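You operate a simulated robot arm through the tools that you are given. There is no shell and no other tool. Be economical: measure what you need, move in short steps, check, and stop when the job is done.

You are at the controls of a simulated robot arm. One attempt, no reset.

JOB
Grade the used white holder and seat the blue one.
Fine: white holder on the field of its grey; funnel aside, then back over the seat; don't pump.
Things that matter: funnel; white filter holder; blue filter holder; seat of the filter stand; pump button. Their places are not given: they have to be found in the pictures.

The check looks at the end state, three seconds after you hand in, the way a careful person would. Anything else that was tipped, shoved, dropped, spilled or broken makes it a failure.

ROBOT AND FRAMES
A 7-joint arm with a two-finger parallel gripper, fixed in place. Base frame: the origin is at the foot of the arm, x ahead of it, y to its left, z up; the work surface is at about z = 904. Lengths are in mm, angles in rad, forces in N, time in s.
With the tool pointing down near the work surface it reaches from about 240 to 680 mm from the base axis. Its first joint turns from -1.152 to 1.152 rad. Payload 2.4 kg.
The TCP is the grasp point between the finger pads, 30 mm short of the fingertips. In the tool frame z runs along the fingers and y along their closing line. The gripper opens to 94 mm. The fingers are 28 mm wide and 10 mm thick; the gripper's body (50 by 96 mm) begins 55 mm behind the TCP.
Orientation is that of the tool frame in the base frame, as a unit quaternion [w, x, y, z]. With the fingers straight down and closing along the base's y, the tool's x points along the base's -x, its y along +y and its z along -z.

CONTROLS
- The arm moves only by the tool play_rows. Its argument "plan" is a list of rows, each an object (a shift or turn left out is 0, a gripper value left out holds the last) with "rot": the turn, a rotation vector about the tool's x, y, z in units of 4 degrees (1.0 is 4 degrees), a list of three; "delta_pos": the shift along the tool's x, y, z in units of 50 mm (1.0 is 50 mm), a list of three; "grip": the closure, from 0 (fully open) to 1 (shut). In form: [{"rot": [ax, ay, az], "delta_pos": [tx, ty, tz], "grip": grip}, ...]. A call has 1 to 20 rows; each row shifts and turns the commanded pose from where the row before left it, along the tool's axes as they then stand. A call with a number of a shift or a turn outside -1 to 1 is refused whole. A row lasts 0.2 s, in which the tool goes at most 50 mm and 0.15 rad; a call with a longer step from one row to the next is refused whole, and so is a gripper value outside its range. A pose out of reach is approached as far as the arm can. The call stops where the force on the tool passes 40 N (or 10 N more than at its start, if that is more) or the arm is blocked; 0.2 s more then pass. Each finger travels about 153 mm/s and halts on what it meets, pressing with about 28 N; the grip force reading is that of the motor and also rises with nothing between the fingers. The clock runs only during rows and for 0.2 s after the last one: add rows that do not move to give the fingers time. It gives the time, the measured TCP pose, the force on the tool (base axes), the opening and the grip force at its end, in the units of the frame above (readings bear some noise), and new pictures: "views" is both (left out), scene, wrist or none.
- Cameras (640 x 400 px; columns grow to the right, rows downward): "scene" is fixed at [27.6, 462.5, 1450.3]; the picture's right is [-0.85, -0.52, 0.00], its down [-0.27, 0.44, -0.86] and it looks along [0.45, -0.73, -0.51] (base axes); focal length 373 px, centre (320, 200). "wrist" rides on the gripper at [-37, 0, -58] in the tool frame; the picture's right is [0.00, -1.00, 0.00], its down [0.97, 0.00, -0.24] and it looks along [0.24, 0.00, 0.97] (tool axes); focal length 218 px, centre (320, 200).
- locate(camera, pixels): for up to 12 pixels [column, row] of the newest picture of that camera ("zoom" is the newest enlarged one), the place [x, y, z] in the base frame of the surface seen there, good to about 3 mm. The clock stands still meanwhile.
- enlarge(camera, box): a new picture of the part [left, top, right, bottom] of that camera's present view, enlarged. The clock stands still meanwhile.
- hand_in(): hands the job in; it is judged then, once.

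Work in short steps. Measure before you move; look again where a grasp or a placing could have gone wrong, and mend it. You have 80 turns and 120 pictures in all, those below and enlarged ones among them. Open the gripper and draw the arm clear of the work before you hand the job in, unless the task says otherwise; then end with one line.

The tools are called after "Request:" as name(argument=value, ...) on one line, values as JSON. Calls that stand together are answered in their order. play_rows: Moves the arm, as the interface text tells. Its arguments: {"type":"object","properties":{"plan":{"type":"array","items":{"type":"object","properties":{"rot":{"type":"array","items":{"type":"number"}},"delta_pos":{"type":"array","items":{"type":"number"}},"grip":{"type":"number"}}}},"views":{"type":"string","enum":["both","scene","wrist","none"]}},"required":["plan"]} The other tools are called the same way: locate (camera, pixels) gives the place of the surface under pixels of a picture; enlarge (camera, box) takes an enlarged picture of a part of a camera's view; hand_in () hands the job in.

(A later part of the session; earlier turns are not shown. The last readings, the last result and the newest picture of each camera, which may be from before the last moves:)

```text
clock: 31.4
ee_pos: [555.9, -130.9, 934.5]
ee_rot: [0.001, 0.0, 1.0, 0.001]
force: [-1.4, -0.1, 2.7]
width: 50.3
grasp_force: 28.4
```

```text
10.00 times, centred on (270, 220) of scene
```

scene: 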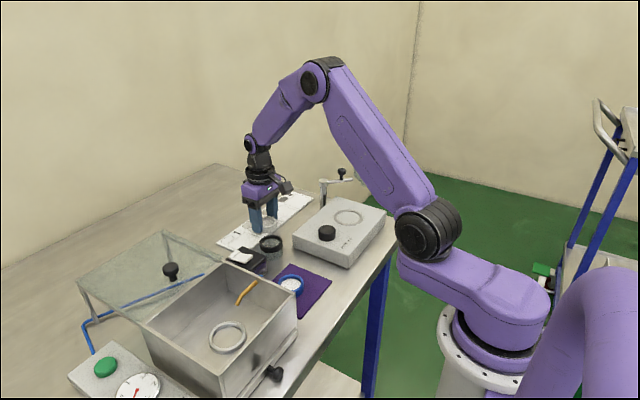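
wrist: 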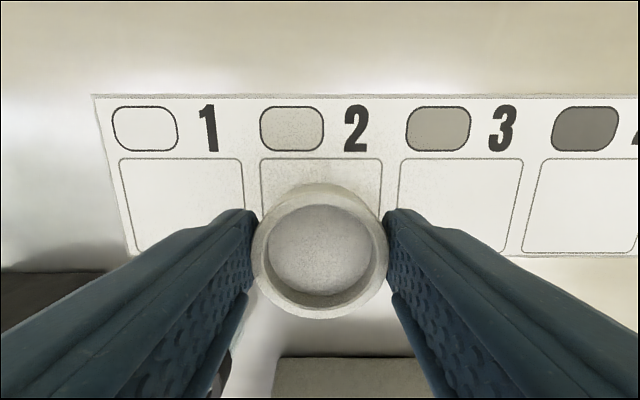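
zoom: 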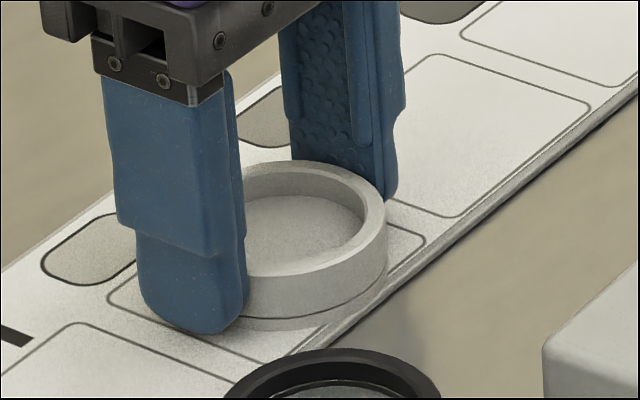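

Contact registered (2.7 N), TCP z 934.5. Open and rise to look.

Request:
play_rows(plan=[{"grip": 0.35}, {"grip": 0.2}, {"grip": 0.2}, {"delta_pos": [0, 0, -0.4]}, {"delta_pos": [0, 0, -0.8]}, {"delta_pos": [0, 0, -0.9]}, {"delta_pos": [0.9, 0, -0.9], "grip": 0}, {"delta_pos": [0.9, 0.4, 0]}, {}], views="both")

Request:
enlarge(camera="wrist", box=[180, 0, 480, 190])

Request:
enlarge(camera="scene", box=[215, 180, 315, 250])

```text
refused: row 7 steps farther than a row can; nothing moved
```

```text
2.11 times, centred on (330, 95) of wrist
```

zoom: 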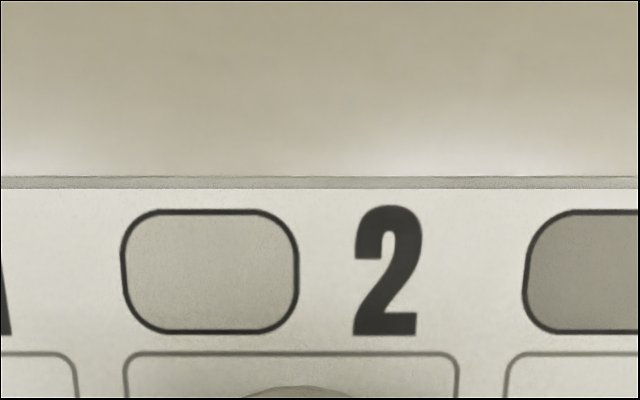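

```text
5.71 times, centred on (265, 215) of scene
```

zoom: 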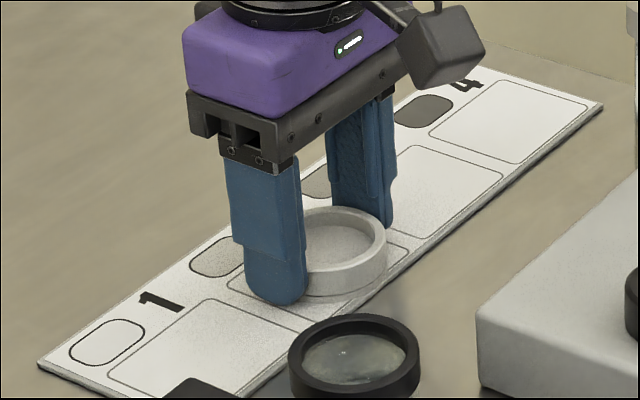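

The call was refused for an over-long diagonal step, so I'm repeating it with smaller steps.

Request:
play_rows(plan=[{"grip": 0.35}, {"grip": 0.2}, {"grip": 0.2}, {"delta_pos": [0, 0, -0.4]}, {"delta_pos": [0, 0, -0.8]}, {"delta_pos": [0, 0, -0.9]}, {"delta_pos": [0, 0, -0.9], "grip": 0}, {"delta_pos": [0.9, 0, 0]}, {"delta_pos": [0.9, 0.3, 0]}, {}], views="both")

Request:
enlarge(camera="wrist", box=[180, 0, 480, 190])

Request:
enlarge(camera="scene", box=[215, 180, 315, 250])

```text
clock: 33.6
ee_pos: [461.9, -114.4, 1084.6]
ee_rot: [0.0, -0.001, 1.0, 0.0]
force: [0.0, -0.4, -0.8]
width: 94.0
grasp_force: 0.1
```

scene: 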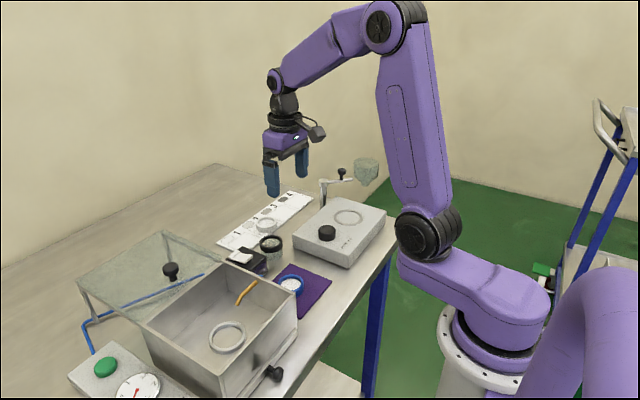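
wrist: 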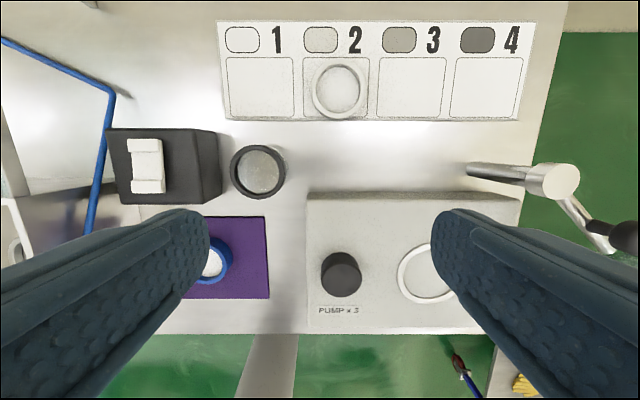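

```text
2.11 times, centred on (330, 95) of wrist
```

zoom: 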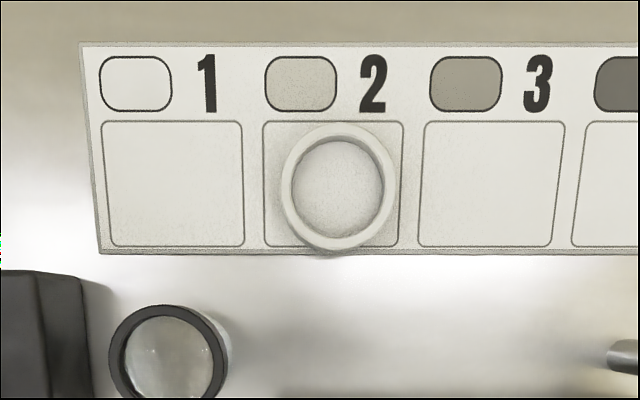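

```text
5.71 times, centred on (265, 215) of scene
```

zoom: 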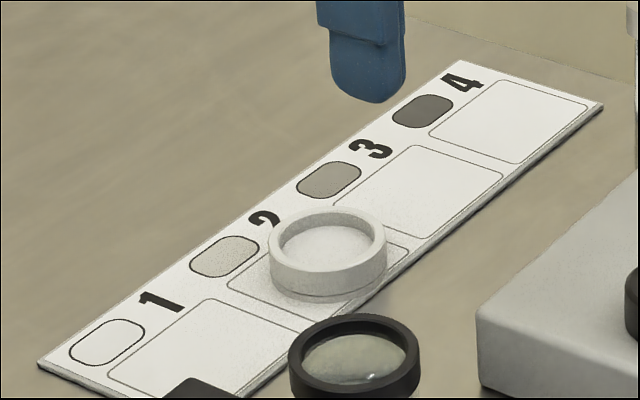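

The placement sits on field 2, but the filter shade lies between patches 1 and 2. I'll zoom tightly to compare, including the clean blue filter.

Request:
enlarge(camera="wrist", box=[220, 20, 380, 120])

Request:
enlarge(camera="scene", box=[225, 205, 305, 255])

Request:
enlarge(camera="scene", box=[250, 250, 330, 300])

```text
4.00 times, centred on (300, 70) of wrist
```

zoom: 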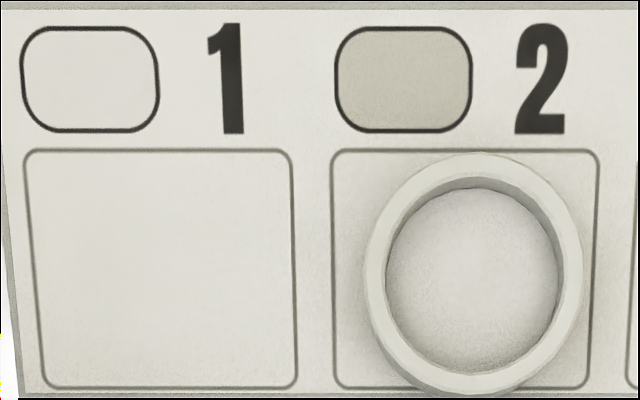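

```text
8.00 times, centred on (265, 230) of scene
```

zoom: 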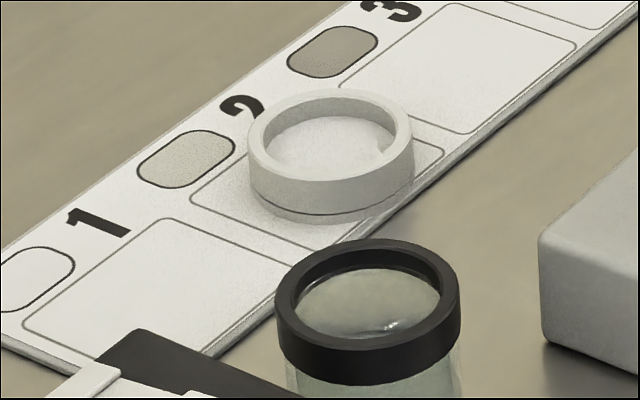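

```text
8.00 times, centred on (290, 275) of scene
```

zoom: 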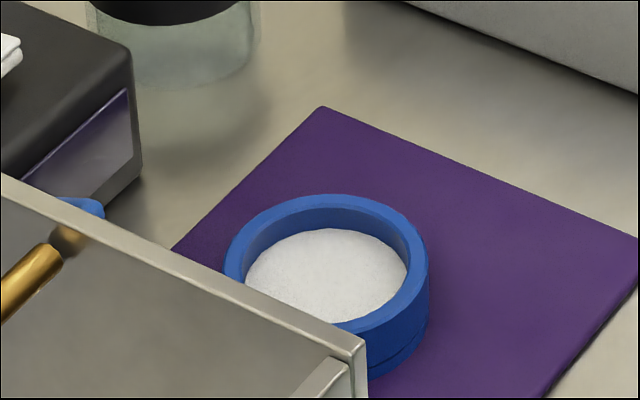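

In these views the filter is closer to the white patch 1 than to patch 2. For a clean control I'll take one picture with the card and the clean blue filter both visible and away from the gripper's shade.

Request:
play_rows(plan=[{"delta_pos": [0.25, 0.5, -0.7]}, {"delta_pos": [0.25, 0.5, -0.7]}, {}, {}], views="wrist")

Request:
enlarge(camera="wrist", box=[240, 30, 400, 130])

Request:
enlarge(camera="wrist", box=[180, 160, 340, 260])

```text
clock: 34.6
ee_pos: [441.1, -64.8, 1154.2]
ee_rot: [-0.001, -0.001, 1.0, 0.0]
force: [0.2, 0.5, 0.3]
width: 94.1
grasp_force: 0.1
```

wrist: 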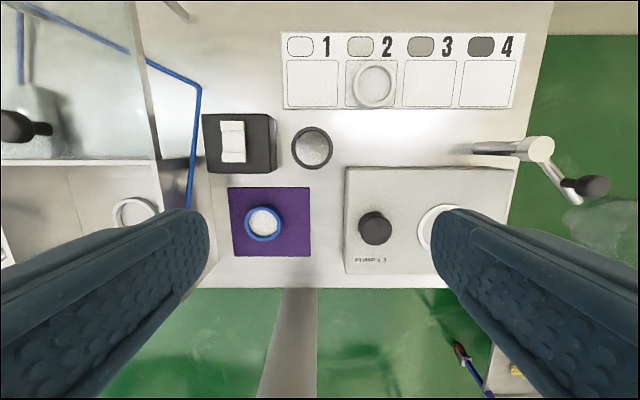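

```text
4.00 times, centred on (320, 80) of wrist
```

zoom: 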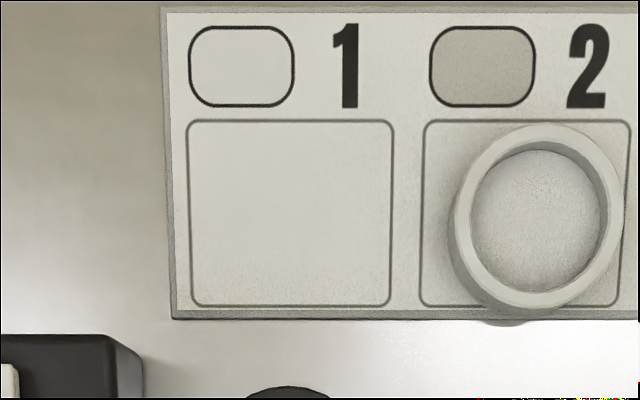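

```text
4.00 times, centred on (260, 210) of wrist
```

zoom: 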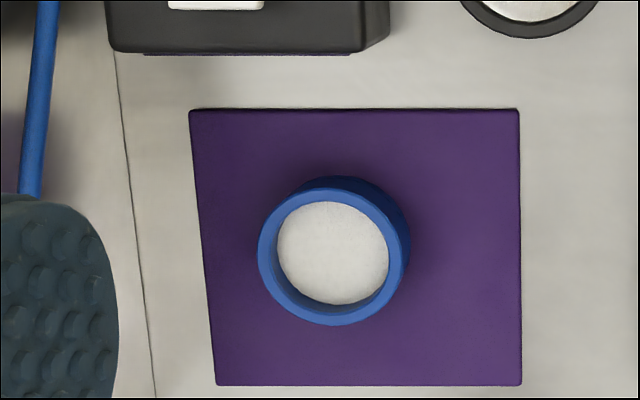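

Shades are affected by shading inside the well. One tighter side-by-side enlargement.

Request:
enlarge(camera="wrist", box=[345, 34, 409, 74])

Request:
enlarge(camera="wrist", box=[342, 70, 406, 110])

```text
10.00 times, centred on (377, 54) of wrist
```

zoom: 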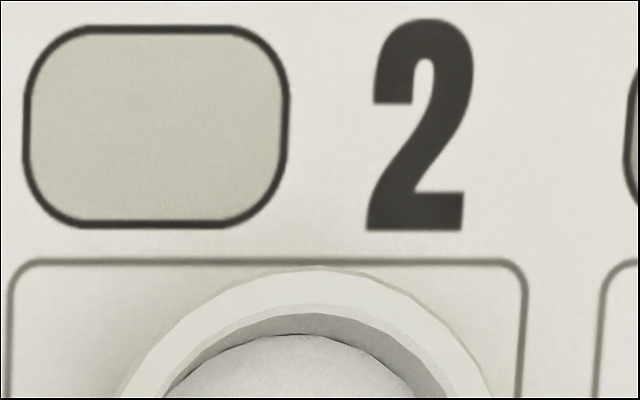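

```text
10.00 times, centred on (374, 90) of wrist
```

zoom: 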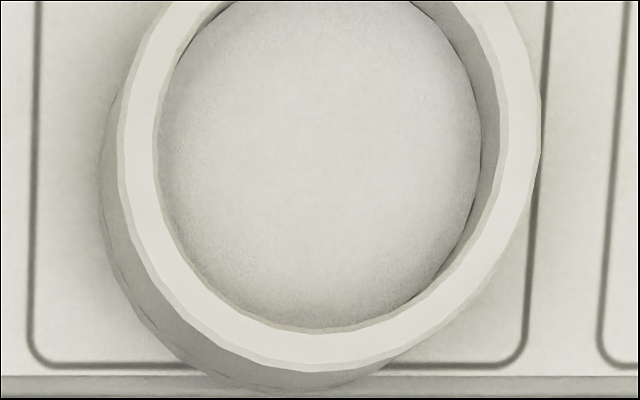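

At high zoom the filter centre is nearly as light as the card and clearly lighter than patch 2. For control, the same zoom of the clean blue filter and of patch 1.

Request:
enlarge(camera="wrist", box=[231, 202, 295, 242])

Request:
enlarge(camera="wrist", box=[280, 30, 344, 70])

```text
10.00 times, centred on (263, 222) of wrist
```

zoom: 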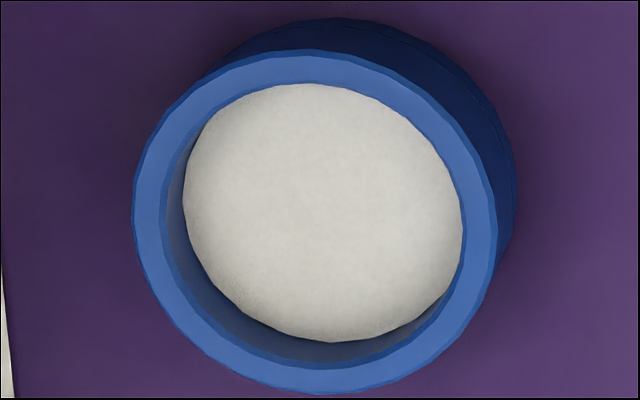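

```text
10.00 times, centred on (312, 50) of wrist
```

zoom: 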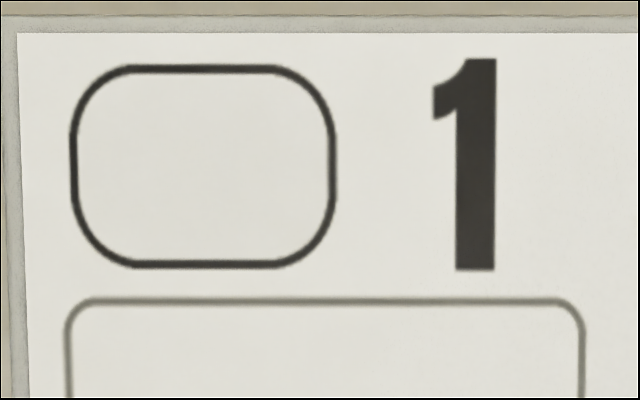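

Filter centre, patch 1 and the clean filter all match, while patch 2 is clearly darker and yellower, so the grade is 1. I'll locate the field 1 corners and the holder to move it.

Request:
locate(camera="wrist", pixels=[[288, 62], [338, 62], [288, 106], [338, 105], [313, 84], [374, 68], [374, 104], [356, 87], [392, 86], [374, 86], [275, 118], [312, 149]])

```text
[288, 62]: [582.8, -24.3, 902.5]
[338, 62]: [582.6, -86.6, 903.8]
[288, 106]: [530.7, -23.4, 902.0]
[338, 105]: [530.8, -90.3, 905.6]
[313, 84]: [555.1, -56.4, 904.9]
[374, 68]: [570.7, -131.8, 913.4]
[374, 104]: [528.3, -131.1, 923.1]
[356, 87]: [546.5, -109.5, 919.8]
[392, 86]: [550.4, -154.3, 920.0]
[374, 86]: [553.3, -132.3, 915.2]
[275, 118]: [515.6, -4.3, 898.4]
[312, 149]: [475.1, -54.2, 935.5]
```

Holder centre is about (553,-132) and field 1 centre (556.5,-56). Return over the holder with the fingers open.

Request:
play_rows(plan=[{"delta_pos": [-0.75, -0.45, 0]}, {"delta_pos": [-0.75, -0.45, 0]}, {"delta_pos": [-0.75, -0.44, 0]}, {"delta_pos": [0, 0, 0.9]}, {"delta_pos": [0, 0, 0.9]}, {"delta_pos": [0, 0, 0.9]}, {"delta_pos": [0, 0, 0.8]}, {}], views="wrist")

```text
clock: 36.4
ee_pos: [552.2, -131.2, 981.7]
ee_rot: [0.0, 0.0, 1.0, 0.0]
force: [-0.6, 0.3, 0.0]
width: 93.8
grasp_force: 0.1
```

wrist: 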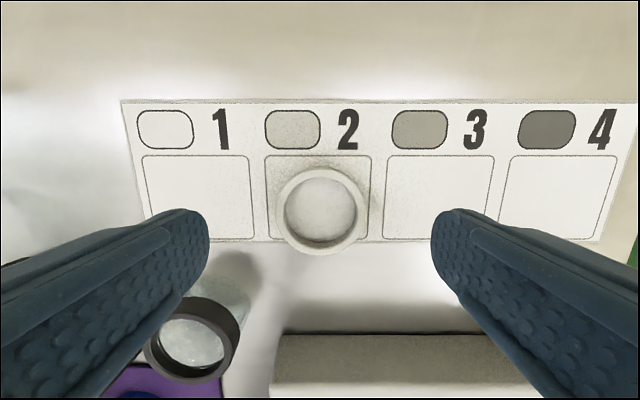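

Centred on the holder at column 320. Descend to z 935.5, grip and lift gently.

Request:
play_rows(plan=[{"delta_pos": [0, 0, 0.5]}, {"delta_pos": [0, 0, 0.35]}, {"delta_pos": [0, 0, 0.075]}, {"grip": 0.4}, {"grip": 0.9}, {"grip": 0.9}, {"grip": 0.9}, {"delta_pos": [0, 0, -0.1]}, {"delta_pos": [0, 0, -0.15]}, {"delta_pos": [0, 0, -0.2]}], views="scene")

Request:
enlarge(camera="scene", box=[225, 185, 305, 245])

```text
clock: 38.6
ee_pos: [550.8, -132.5, 957.8]
ee_rot: [-0.001, 0.0, 1.0, 0.0]
force: [-0.6, 0.9, 0.3]
width: 50.0
grasp_force: 28.1
```

scene: 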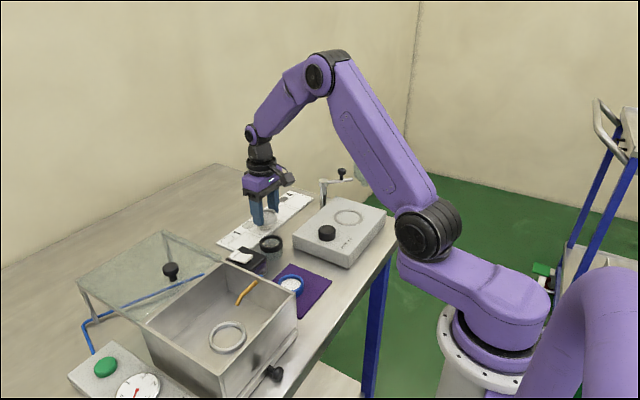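

```text
6.67 times, centred on (265, 215) of scene
```

zoom: 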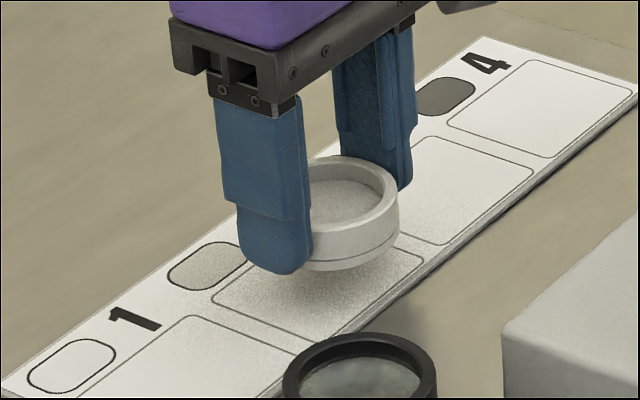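

Lifted. Raise a bit, move 76 mm toward +y to field 1, then lower.

Request:
play_rows(plan=[{"delta_pos": [-0.04, 0, -0.3]}, {"delta_pos": [-0.03, 0.5, 0]}, {"delta_pos": [0, 0.5, 0]}, {"delta_pos": [0, 0.52, 0]}, {"delta_pos": [0, 0, 0.3]}, {}], views="both")

```text
clock: 40.0
ee_pos: [556.8, -56.9, 958.4]
ee_rot: [0.001, -0.001, 1.0, -0.001]
force: [0.3, 0.3, -0.5]
width: 49.8
grasp_force: 28.0
```

scene: 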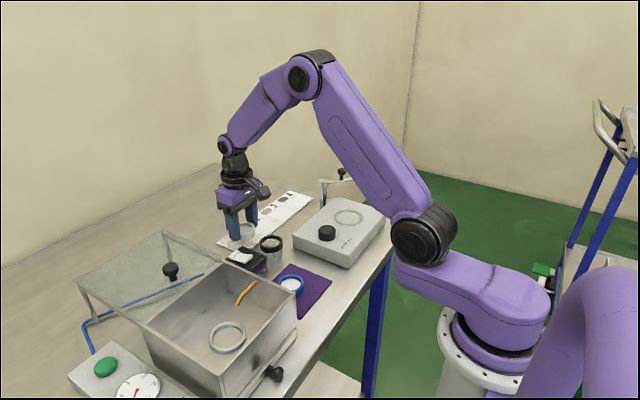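
wrist: 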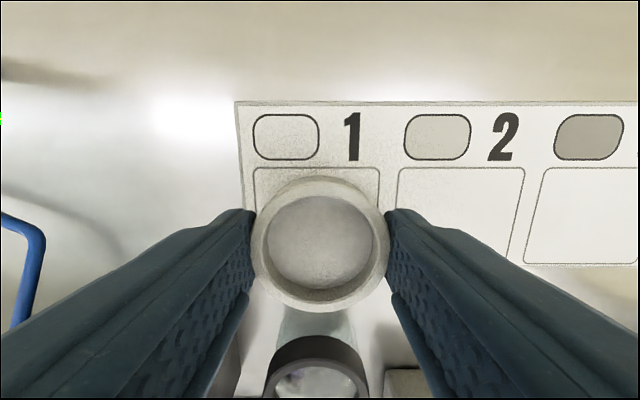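

Over field 1. Lower to contact.

Request:
play_rows(plan=[{"delta_pos": [0, 0, 0.2]}, {"delta_pos": [0, 0, 0.14]}, {"delta_pos": [0, 0, 0.06]}, {"delta_pos": [0, 0, 0.03]}, {}], views="none")

Request:
play_rows(plan=[{"delta_pos": [0, 0, 0.03]}, {}], views="wrist")

```text
clock: 41.2
ee_pos: [555.3, -58.3, 934.6]
ee_rot: [0.0, 0.0, 1.0, 0.0]
force: [-0.1, -0.4, 0.5]
width: 49.9
grasp_force: 28.3
```

```text
clock: 41.8
ee_pos: [555.7, -57.8, 934.4]
ee_rot: [0.0, 0.0, 1.0, 0.0]
force: [-5.7, -1.0, 17.6]
width: 50.0
grasp_force: 27.7
```

wrist: 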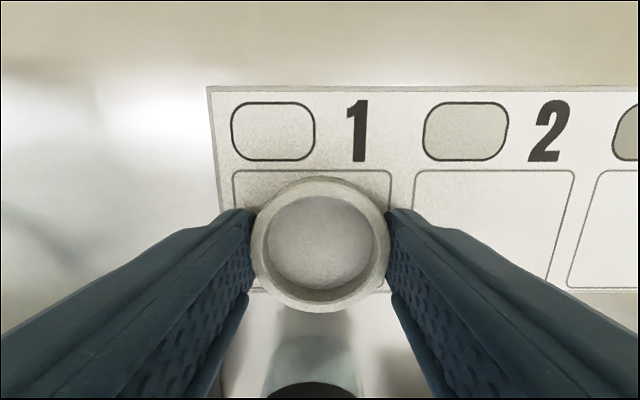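

Firm contact (17.6 N). Ease up 1 mm, open, rise, and draw back for a look.

Request:
play_rows(plan=[{"delta_pos": [0, 0, -0.02]}, {"grip": 0.35}, {"grip": 0.2}, {"grip": 0.2}, {"delta_pos": [0, 0, -0.4]}, {"delta_pos": [0, 0, -0.8]}, {"delta_pos": [0, 0, -0.9]}, {"delta_pos": [0, 0, -0.9], "grip": 0}, {"delta_pos": [0.9, 0, 0]}, {"delta_pos": [0.9, 0, 0]}, {"delta_pos": [0.9, 0, 0]}, {}], views="both")

Request:
enlarge(camera="scene", box=[215, 190, 305, 260])

```text
clock: 44.4
ee_pos: [422.4, -59.8, 1083.3]
ee_rot: [0.0, 0.0, 1.0, -0.001]
force: [0.1, 0.8, -0.3]
width: 94.4
grasp_force: 0.1
```

scene: 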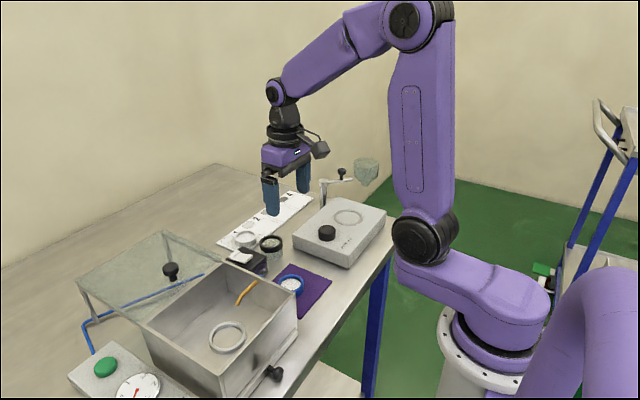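
wrist: 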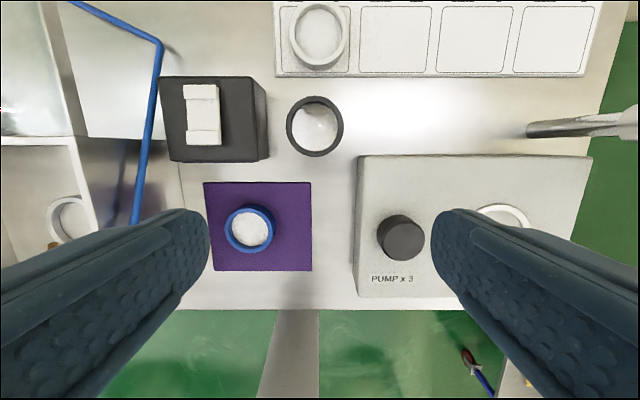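

```text
5.71 times, centred on (260, 225) of scene
```

zoom: 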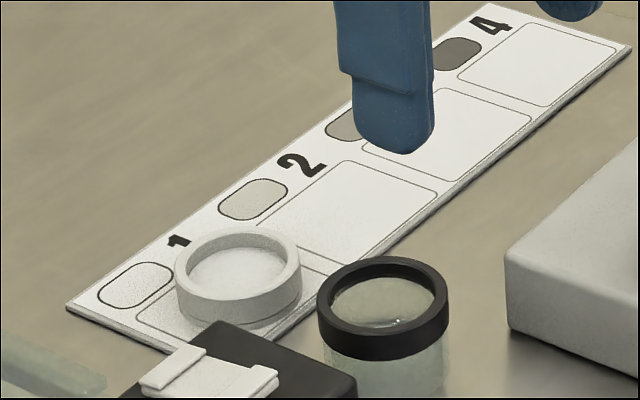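

The white holder sits on field 1. Now measure the blue holder and the nearby walls.

Request:
locate(camera="wrist", pixels=[[249, 208], [249, 252], [228, 230], [270, 230], [249, 229], [170, 160], [182, 200], [80, 160], [95, 205], [205, 185], [310, 185], [268, 150]])

Request:
locate(camera="scene", pixels=[[291, 278], [291, 291], [280, 284], [302, 283], [297, 300], [250, 270], [229, 262], [296, 325], [330, 270]])

```text
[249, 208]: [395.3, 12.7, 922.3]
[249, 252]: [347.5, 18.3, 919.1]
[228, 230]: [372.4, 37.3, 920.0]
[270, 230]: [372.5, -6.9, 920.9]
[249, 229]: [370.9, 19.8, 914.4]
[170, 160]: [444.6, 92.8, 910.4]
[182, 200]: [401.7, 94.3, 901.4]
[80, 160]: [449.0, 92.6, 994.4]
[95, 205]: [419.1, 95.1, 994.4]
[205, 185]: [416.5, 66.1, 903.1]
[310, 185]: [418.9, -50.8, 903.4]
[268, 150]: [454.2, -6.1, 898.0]
```

```text
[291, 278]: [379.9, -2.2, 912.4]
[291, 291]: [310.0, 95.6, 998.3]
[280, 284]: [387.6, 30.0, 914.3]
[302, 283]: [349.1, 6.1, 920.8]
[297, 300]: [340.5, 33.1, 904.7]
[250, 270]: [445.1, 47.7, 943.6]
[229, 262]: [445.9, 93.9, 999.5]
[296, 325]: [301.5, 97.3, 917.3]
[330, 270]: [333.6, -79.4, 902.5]
```

Blue centre is about (371.5,15.5), top 920.5; the wall at y≈93 leaves room. Move above it.

Request:
play_rows(plan=[{"delta_pos": [0.5, 0.5, 0]}, {"delta_pos": [0.5, 0.5, 0]}, {"delta_pos": [0, 0.5, 0.5]}, {"delta_pos": [0, 0, 0.8]}, {"delta_pos": [0, 0, 0.7]}, {}], views="both")

```text
clock: 45.8
ee_pos: [369.6, 16.0, 980.7]
ee_rot: [0.0, 0.0, 1.0, 0.0]
force: [-0.3, -0.1, -0.2]
width: 94.0
grasp_force: 0.1
```

scene: 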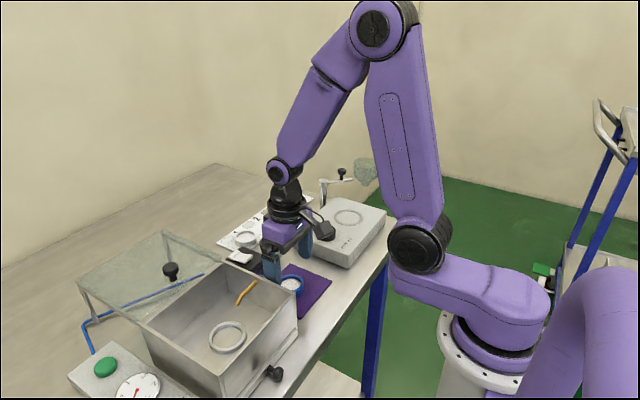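
wrist: 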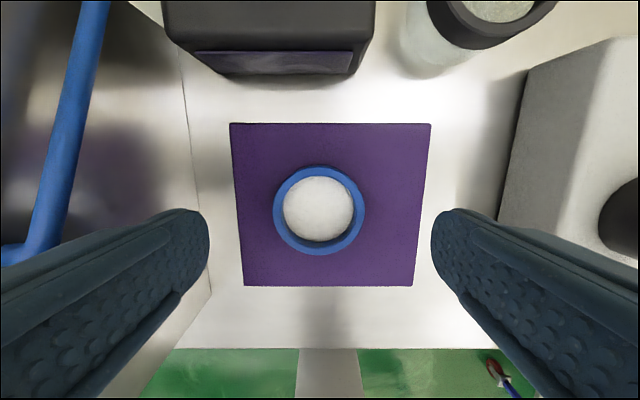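

Centred on blue (319,210). Check that the blue tube at left isn't in the finger's path.

Request:
locate(camera="wrist", pixels=[[60, 150], [30, 240], [92, 20], [190, 150], [205, 270]])

```text
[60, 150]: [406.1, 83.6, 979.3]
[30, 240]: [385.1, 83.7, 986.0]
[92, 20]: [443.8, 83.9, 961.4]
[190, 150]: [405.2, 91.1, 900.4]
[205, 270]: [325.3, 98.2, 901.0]
```

A tube runs at y≈84, close to the open finger, so I'll narrow the opening to about 70 mm before descending.

Request:
play_rows(plan=[{"grip": 0.25, "delta_pos": [-0.04, 0, 0]}, {"grip": 0.25}, {"delta_pos": [0, 0, 0.5]}, {"delta_pos": [0, 0, 0.32]}, {"delta_pos": [0, 0, 0.08]}, {"grip": 0.4}, {"grip": 0.9}, {"grip": 0.9}, {"grip": 0.9}], views="wrist")

```text
clock: 47.8
ee_pos: [371.8, 15.8, 939.7]
ee_rot: [0.0, 0.001, 1.0, 0.0]
force: [0.5, -0.2, 0.4]
width: 50.8
grasp_force: 28.3
```

wrist: 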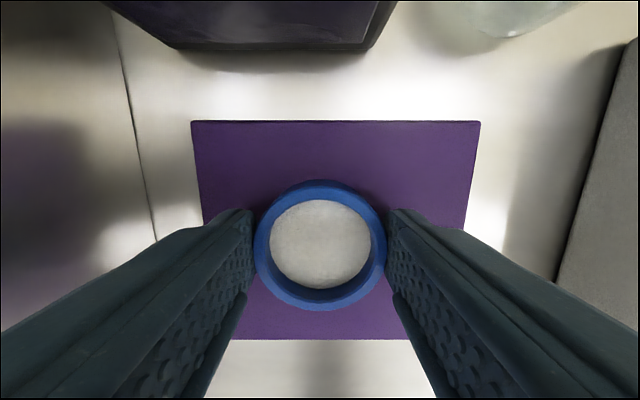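

That grip is about 5 mm too high (939.7). Reopen, lower and regrip, then lift slowly.

Request:
play_rows(plan=[{"grip": 0.25}, {"grip": 0.25}, {"delta_pos": [0, 0, 0.1]}, {}, {"grip": 0.4}, {"grip": 0.9}, {"grip": 0.9}, {"grip": 0.9}], views="none")

Request:
play_rows(plan=[{"delta_pos": [0, 0, -0.1]}, {"delta_pos": [0, 0, -0.15]}, {"delta_pos": [0, 0, -0.2]}, {"delta_pos": [0, 0, -0.3]}, {}], views="both")

Request:
enlarge(camera="scene", box=[245, 220, 335, 290])

```text
clock: 49.6
ee_pos: [372.5, 16.1, 933.6]
ee_rot: [0.0, 0.0, 1.0, 0.0]
force: [0.0, 0.1, -0.3]
width: 50.9
grasp_force: 28.6
```

```text
clock: 50.8
ee_pos: [374.7, 15.4, 972.1]
ee_rot: [0.0, 0.0, 1.0, 0.0]
force: [0.1, -0.1, -0.5]
width: 50.4
grasp_force: 27.9
```

scene: 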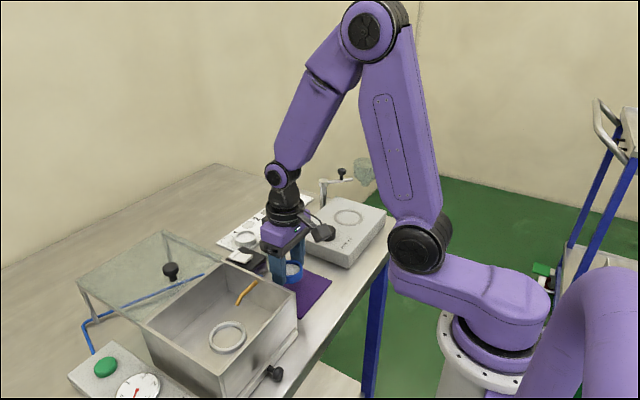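
wrist: 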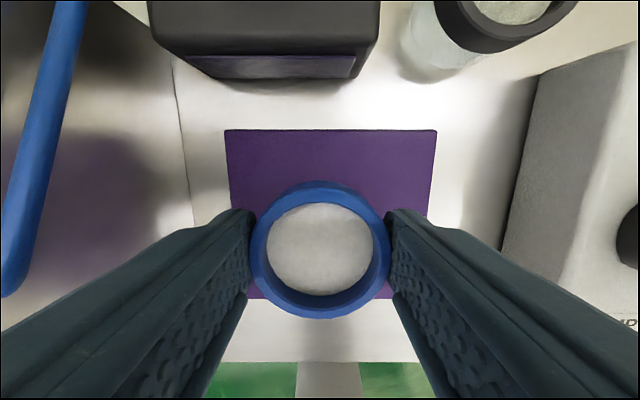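

```text
5.71 times, centred on (290, 255) of scene
```

zoom: 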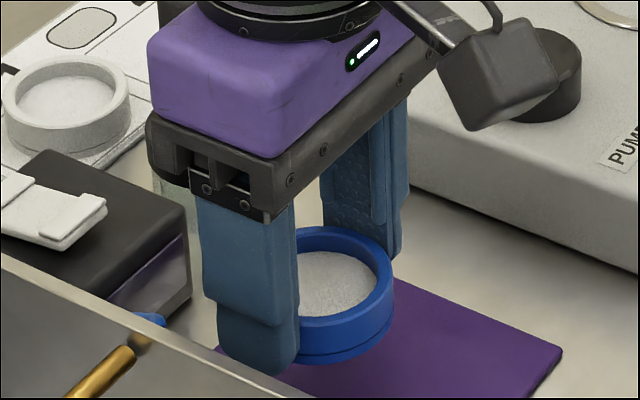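

Blue is held squarely. Raise, then carry to above the seat.

Request:
play_rows(plan=[{"delta_pos": [0, 0, -0.5]}, {"delta_pos": [0, 0, -0.6]}, {"delta_pos": [0, 0, -0.6]}, {"delta_pos": [0, -0.6, 0]}, {"delta_pos": [0, -0.7, 0]}, {"delta_pos": [0, -0.7, 0]}, {"delta_pos": [0, -0.7, 0]}, {"delta_pos": [0, -0.7, 0]}, {"delta_pos": [0, -0.7, 0]}, {"delta_pos": [0.03, -0.5, 0]}, {"delta_pos": [0, -0.3, 0]}, {}], views="both")

Request:
enlarge(camera="wrist", box=[240, 130, 400, 330])

```text
clock: 53.4
ee_pos: [370.3, -228.8, 1057.8]
ee_rot: [0.0, 0.0, 1.0, 0.0]
force: [-0.9, 0.2, -0.4]
width: 50.8
grasp_force: 27.9
```

scene: 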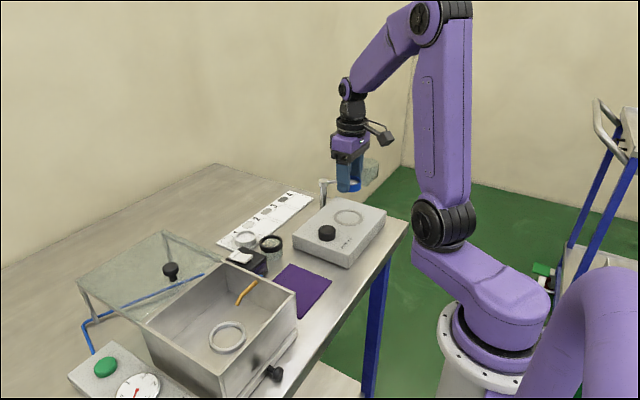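
wrist: 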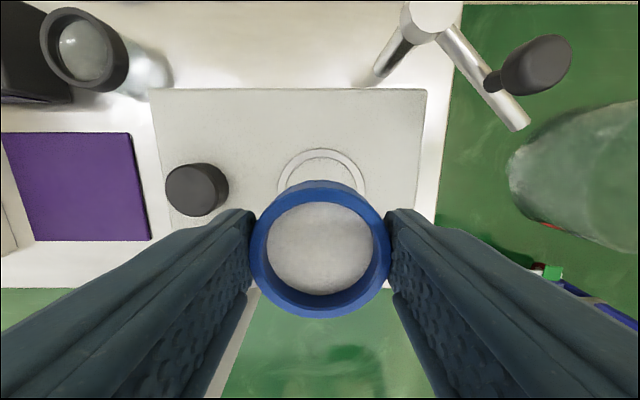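

```text
2.00 times, centred on (320, 230) of wrist
```

zoom: 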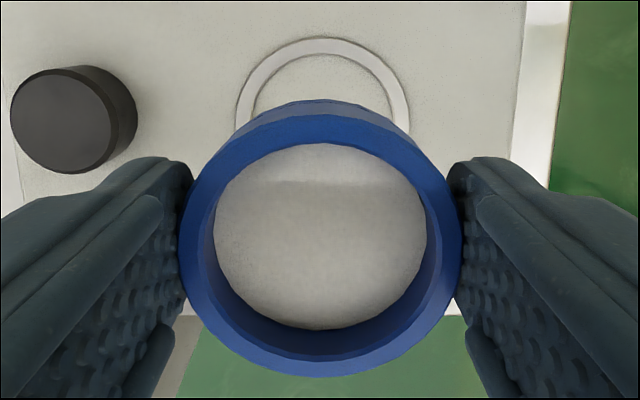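

The empty seat ring is visible. I'll enlarge and locate its edges to get the seat centre precisely.

Request:
enlarge(camera="scene", box=[320, 195, 376, 235])

```text
10.00 times, centred on (348, 215) of scene
```

zoom: 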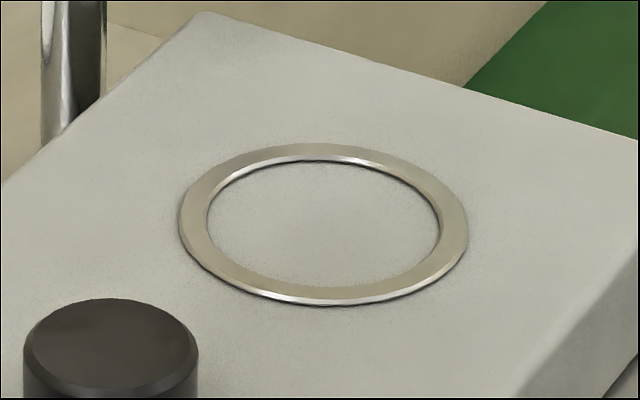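

Request:
locate(camera="zoom", pixels=[[193, 222], [454, 225], [324, 152], [324, 297], [232, 173], [416, 275], [416, 175], [232, 272], [324, 222]])

```text
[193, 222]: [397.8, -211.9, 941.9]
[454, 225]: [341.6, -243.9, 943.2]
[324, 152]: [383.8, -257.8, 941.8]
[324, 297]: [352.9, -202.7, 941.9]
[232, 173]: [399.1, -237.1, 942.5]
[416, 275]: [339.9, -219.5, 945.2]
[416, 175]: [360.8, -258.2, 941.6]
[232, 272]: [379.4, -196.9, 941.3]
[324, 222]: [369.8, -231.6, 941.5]
```

The seat centre averages about (371,-229.5). Descend over it to z 980.

Request:
play_rows(plan=[{"delta_pos": [-0.01, -0.02, 0.5]}, {"delta_pos": [0, 0, 0.5]}, {"delta_pos": [0, 0, 0.4]}, {"delta_pos": [0, 0, 0.15]}, {}], views="both")

Request:
enlarge(camera="scene", box=[310, 180, 390, 240])

```text
clock: 54.6
ee_pos: [370.5, -228.3, 980.0]
ee_rot: [0.0, 0.0, 1.0, 0.0]
force: [-0.2, -0.5, -0.8]
width: 50.8
grasp_force: 27.8
```

scene: 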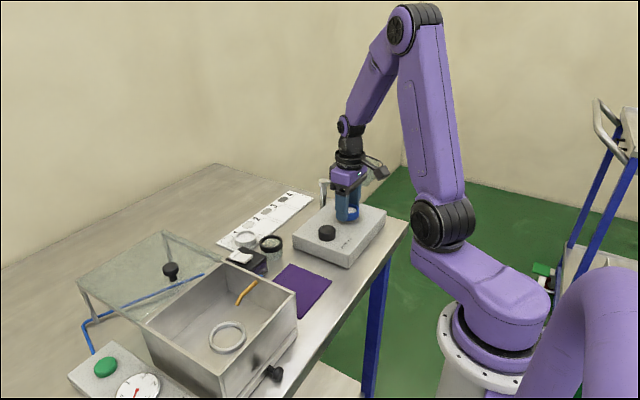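
wrist: 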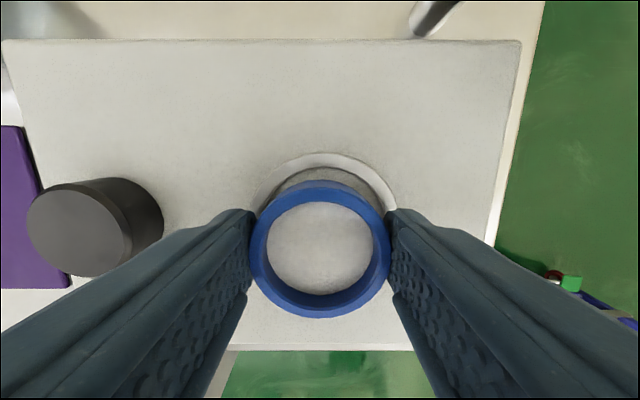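

```text
6.67 times, centred on (350, 210) of scene
```

zoom: 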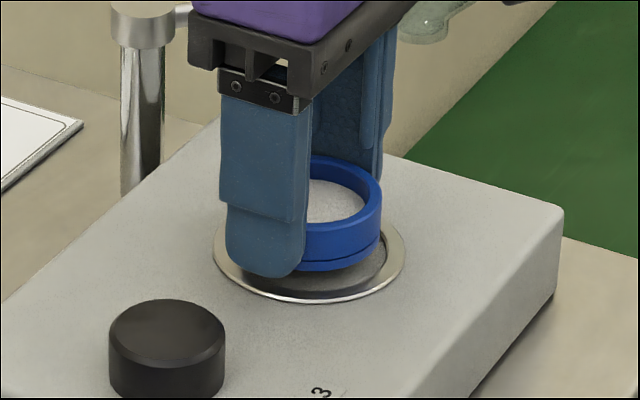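

The plate arc (cols 256–397) is about 5 px right of the holder compared with the white lift view; I'll shift 2 mm to -y, then lower by small steps.

Request:
play_rows(plan=[{"delta_pos": [0, -0.04, 0]}, {"delta_pos": [0, 0, 0.08]}, {"delta_pos": [0, 0, 0.04]}, {}], views="wrist")

Request:
play_rows(plan=[{"delta_pos": [0, 0, 0.03]}, {}], views="none")

```text
clock: 55.6
ee_pos: [371.6, -232.3, 973.8]
ee_rot: [0.0, 0.0, 1.0, 0.001]
force: [0.2, -0.2, 0.0]
width: 50.6
grasp_force: 28.0
```

wrist: 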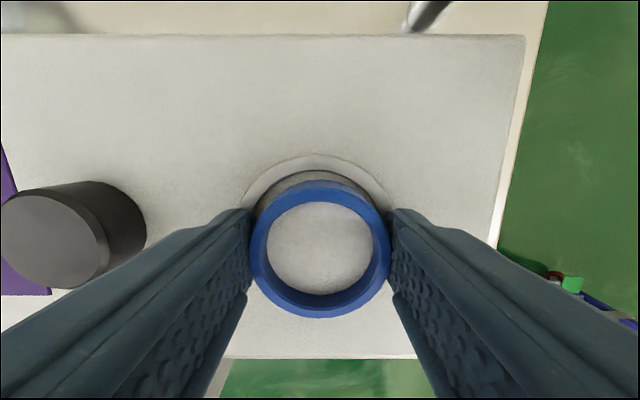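

```text
clock: 56.2
ee_pos: [372.8, -231.2, 972.2]
ee_rot: [0.001, 0.0, 1.0, -0.001]
force: [-1.8, 0.7, 16.3]
width: 51.0
grasp_force: 28.4
```

Contact at z 972.2. Check in the scene whether it's inside the ring.

Request:
play_rows(plan=[{}], views="both")

Request:
enlarge(camera="scene", box=[320, 195, 376, 235])

```text
clock: 56.6
ee_pos: [371.6, -230.9, 972.4]
ee_rot: [0.001, 0.0, 1.0, -0.001]
force: [-1.8, -0.3, 22.3]
width: 50.8
grasp_force: 28.0
```

scene: 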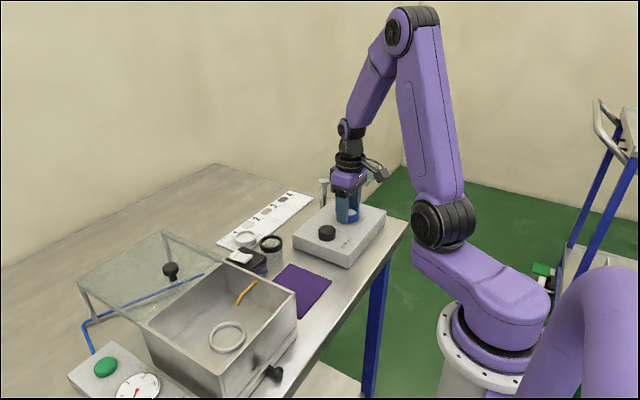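
wrist: 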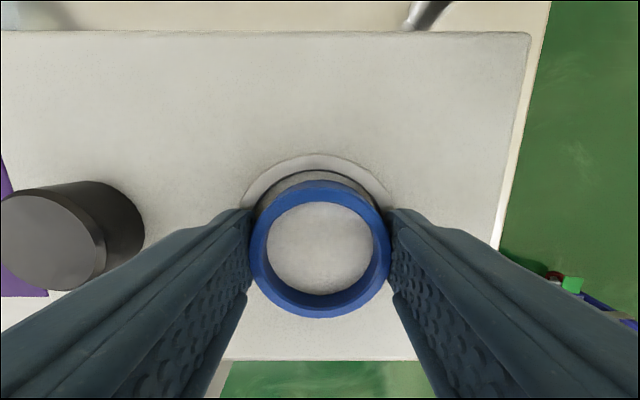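

```text
10.00 times, centred on (348, 215) of scene
```

zoom: 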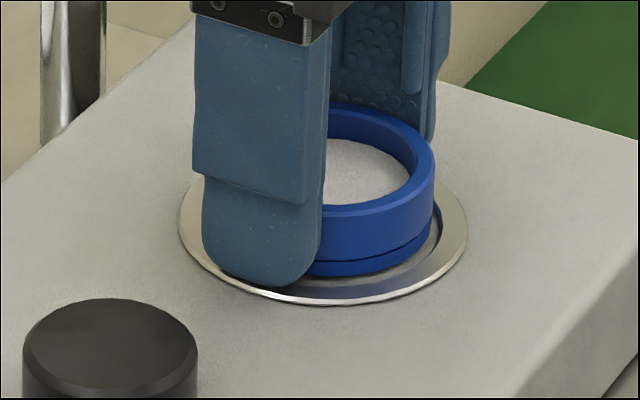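

The holder sits inside the ring. Ease up 0.5 mm, open and rise.

Request:
play_rows(plan=[{"delta_pos": [0, 0, -0.02]}, {"grip": 0.4}, {"grip": 0.2}, {"grip": 0.2}, {"delta_pos": [0, 0, -0.4]}, {"delta_pos": [0, 0, -0.8]}, {"delta_pos": [0, 0, -0.9]}, {"delta_pos": [-0.4, 0, -0.6], "grip": 0.2}, {}], views="both")

Request:
enlarge(camera="scene", box=[320, 195, 376, 235])

Request:
enlarge(camera="wrist", box=[260, 150, 380, 250])

```text
clock: 58.6
ee_pos: [391.8, -231.1, 1106.1]
ee_rot: [0.0, 0.0, 1.0, 0.0]
force: [0.0, -0.1, 0.1]
width: 75.2
grasp_force: 0.1
```

scene: 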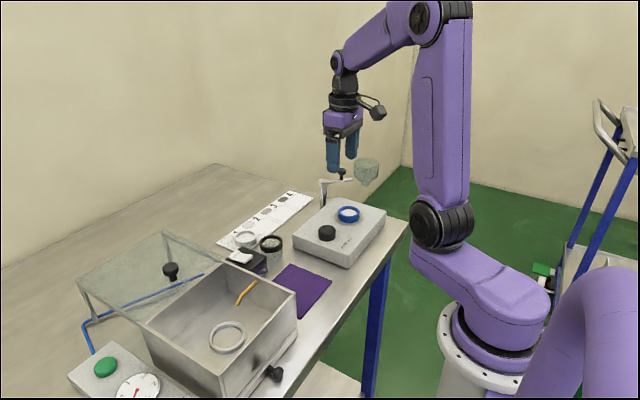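
wrist: 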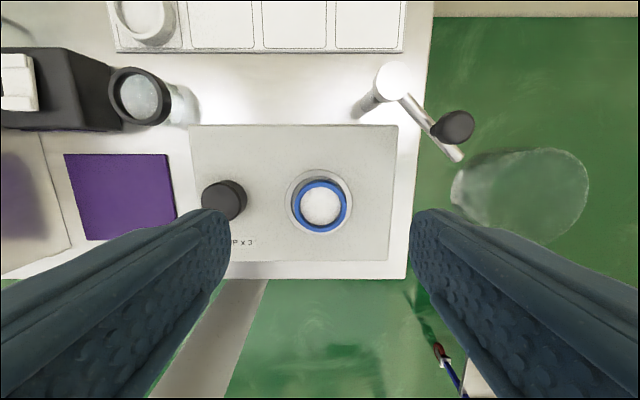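

```text
10.00 times, centred on (348, 215) of scene
```

zoom: 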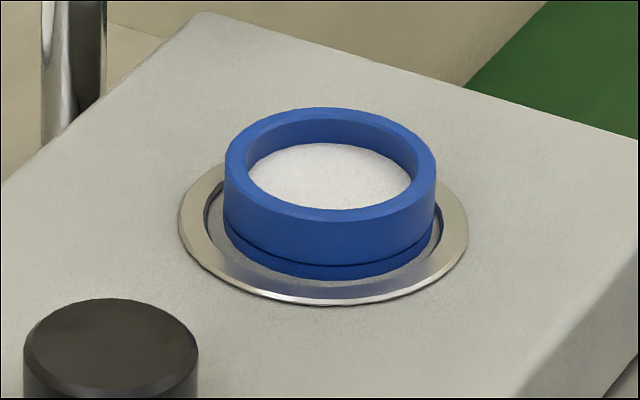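

```text
4.00 times, centred on (320, 200) of wrist
```

zoom: 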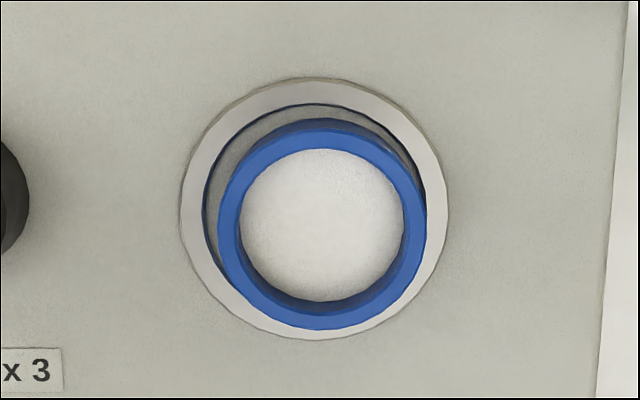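

Blue is seated in the ring but about 2 mm off centre toward -y. I'll recentre it by gripping at the seat centre (371.5,-229.5).

Request:
play_rows(plan=[{"delta_pos": [0.4, 0.035, 0.5]}, {"delta_pos": [0, 0, 0.8]}, {"delta_pos": [0, 0, 0.8]}, {"delta_pos": [0, 0, 0.5]}, {}], views="wrist")

```text
clock: 59.8
ee_pos: [371.4, -229.3, 975.5]
ee_rot: [0.0, 0.0, 1.0, 0.0]
force: [0.5, -0.2, 0.0]
width: 75.2
grasp_force: 0.1
```

wrist: 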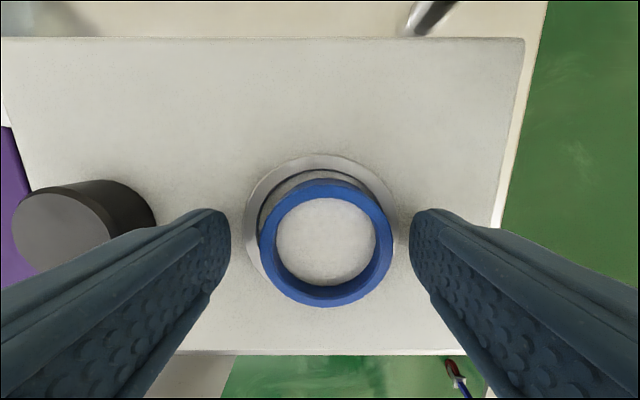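

The fingers centre on the plate (320) while the holder is at 326. Close gently to centre it, then open and rise.

Request:
play_rows(plan=[{"delta_pos": [0, 0, 0.03], "grip": 0.3}, {"grip": 0.36}, {"grip": 0.42}, {"grip": 0.46}, {"grip": 0.46}, {"grip": 0.3}, {"grip": 0.2}, {"grip": 0.2}, {"delta_pos": [0, 0, -0.4]}, {"delta_pos": [0, 0, -0.8]}, {"delta_pos": [0, 0, -0.9]}, {"delta_pos": [-0.4, 0, -0.6], "grip": 0.2}, {}], views="wrist")

Request:
enlarge(camera="wrist", box=[260, 150, 380, 250])

```text
clock: 62.6
ee_pos: [390.0, -229.1, 1111.6]
ee_rot: [0.0, -0.001, 1.0, 0.0]
force: [-0.2, 0.0, -0.9]
width: 75.0
grasp_force: 0.1
```

wrist: 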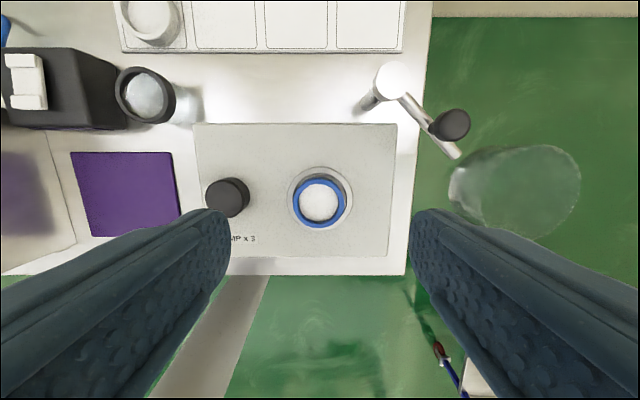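

```text
4.00 times, centred on (320, 200) of wrist
```

zoom: 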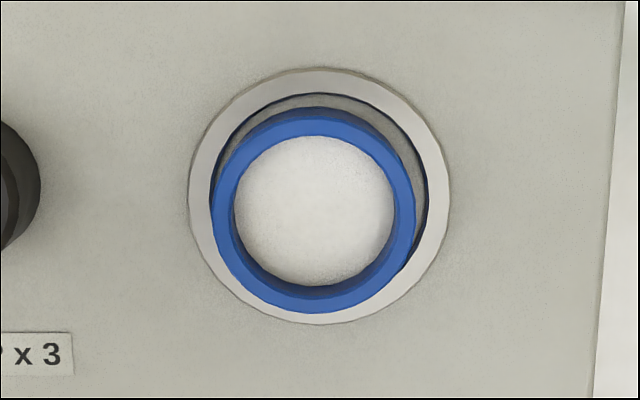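

Blue now lies within the ring, within 2 mm of centre and flat. I'll re-check the white filter's grade from here and locate the knob.

Request:
enlarge(camera="scene", box=[222, 222, 278, 257])

Request:
locate(camera="wrist", pixels=[[455, 122], [455, 130], [446, 124], [463, 122], [389, 82]])

```text
11.43 times, centred on (250, 240) of scene
```

zoom: 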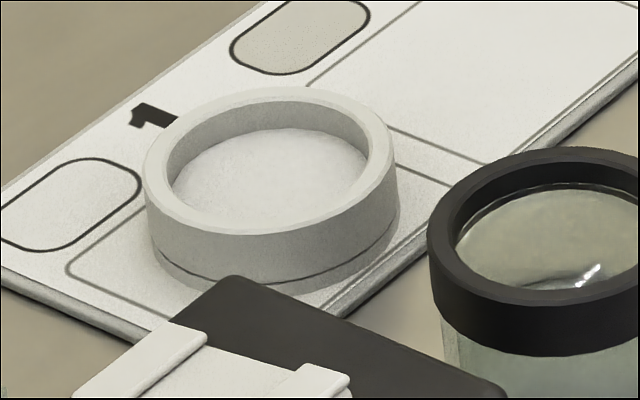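

```text
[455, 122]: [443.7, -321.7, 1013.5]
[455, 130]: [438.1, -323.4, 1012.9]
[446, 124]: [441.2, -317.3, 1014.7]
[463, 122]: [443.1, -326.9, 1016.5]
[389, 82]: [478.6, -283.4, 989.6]
```

The filter clearly matches patch 1. Now go back to the knob, near (442.5,-321), with the tool turned along the arm.

Request:
play_rows(plan=[{"delta_pos": [-0.53, -0.6, 0], "grip": 0}, {"delta_pos": [-0.53, -0.63, 0], "rot": [0, 0, -1]}, {"rot": [0, 0, -1]}, {"rot": [0, 0, -1]}, {"rot": [0, 0, -1]}, {"rot": [0, 0, -1]}, {"rot": [0, 0, -1]}, {"rot": [0, 0, -1]}, {"rot": [0, 0, -1]}, {"rot": [0, 0, -1]}, {"rot": [0, 0, -1]}, {"rot": [0, 0, -1]}, {"rot": [0, 0, -0.85]}, {}], views="none")

```text
clock: 65.6
ee_pos: [445.9, -290.9, 1113.2]
ee_rot: [-0.001, -0.403, 0.915, 0.0]
force: [-1.0, 0.0, 0.4]
width: 94.2
grasp_force: 0.2
```

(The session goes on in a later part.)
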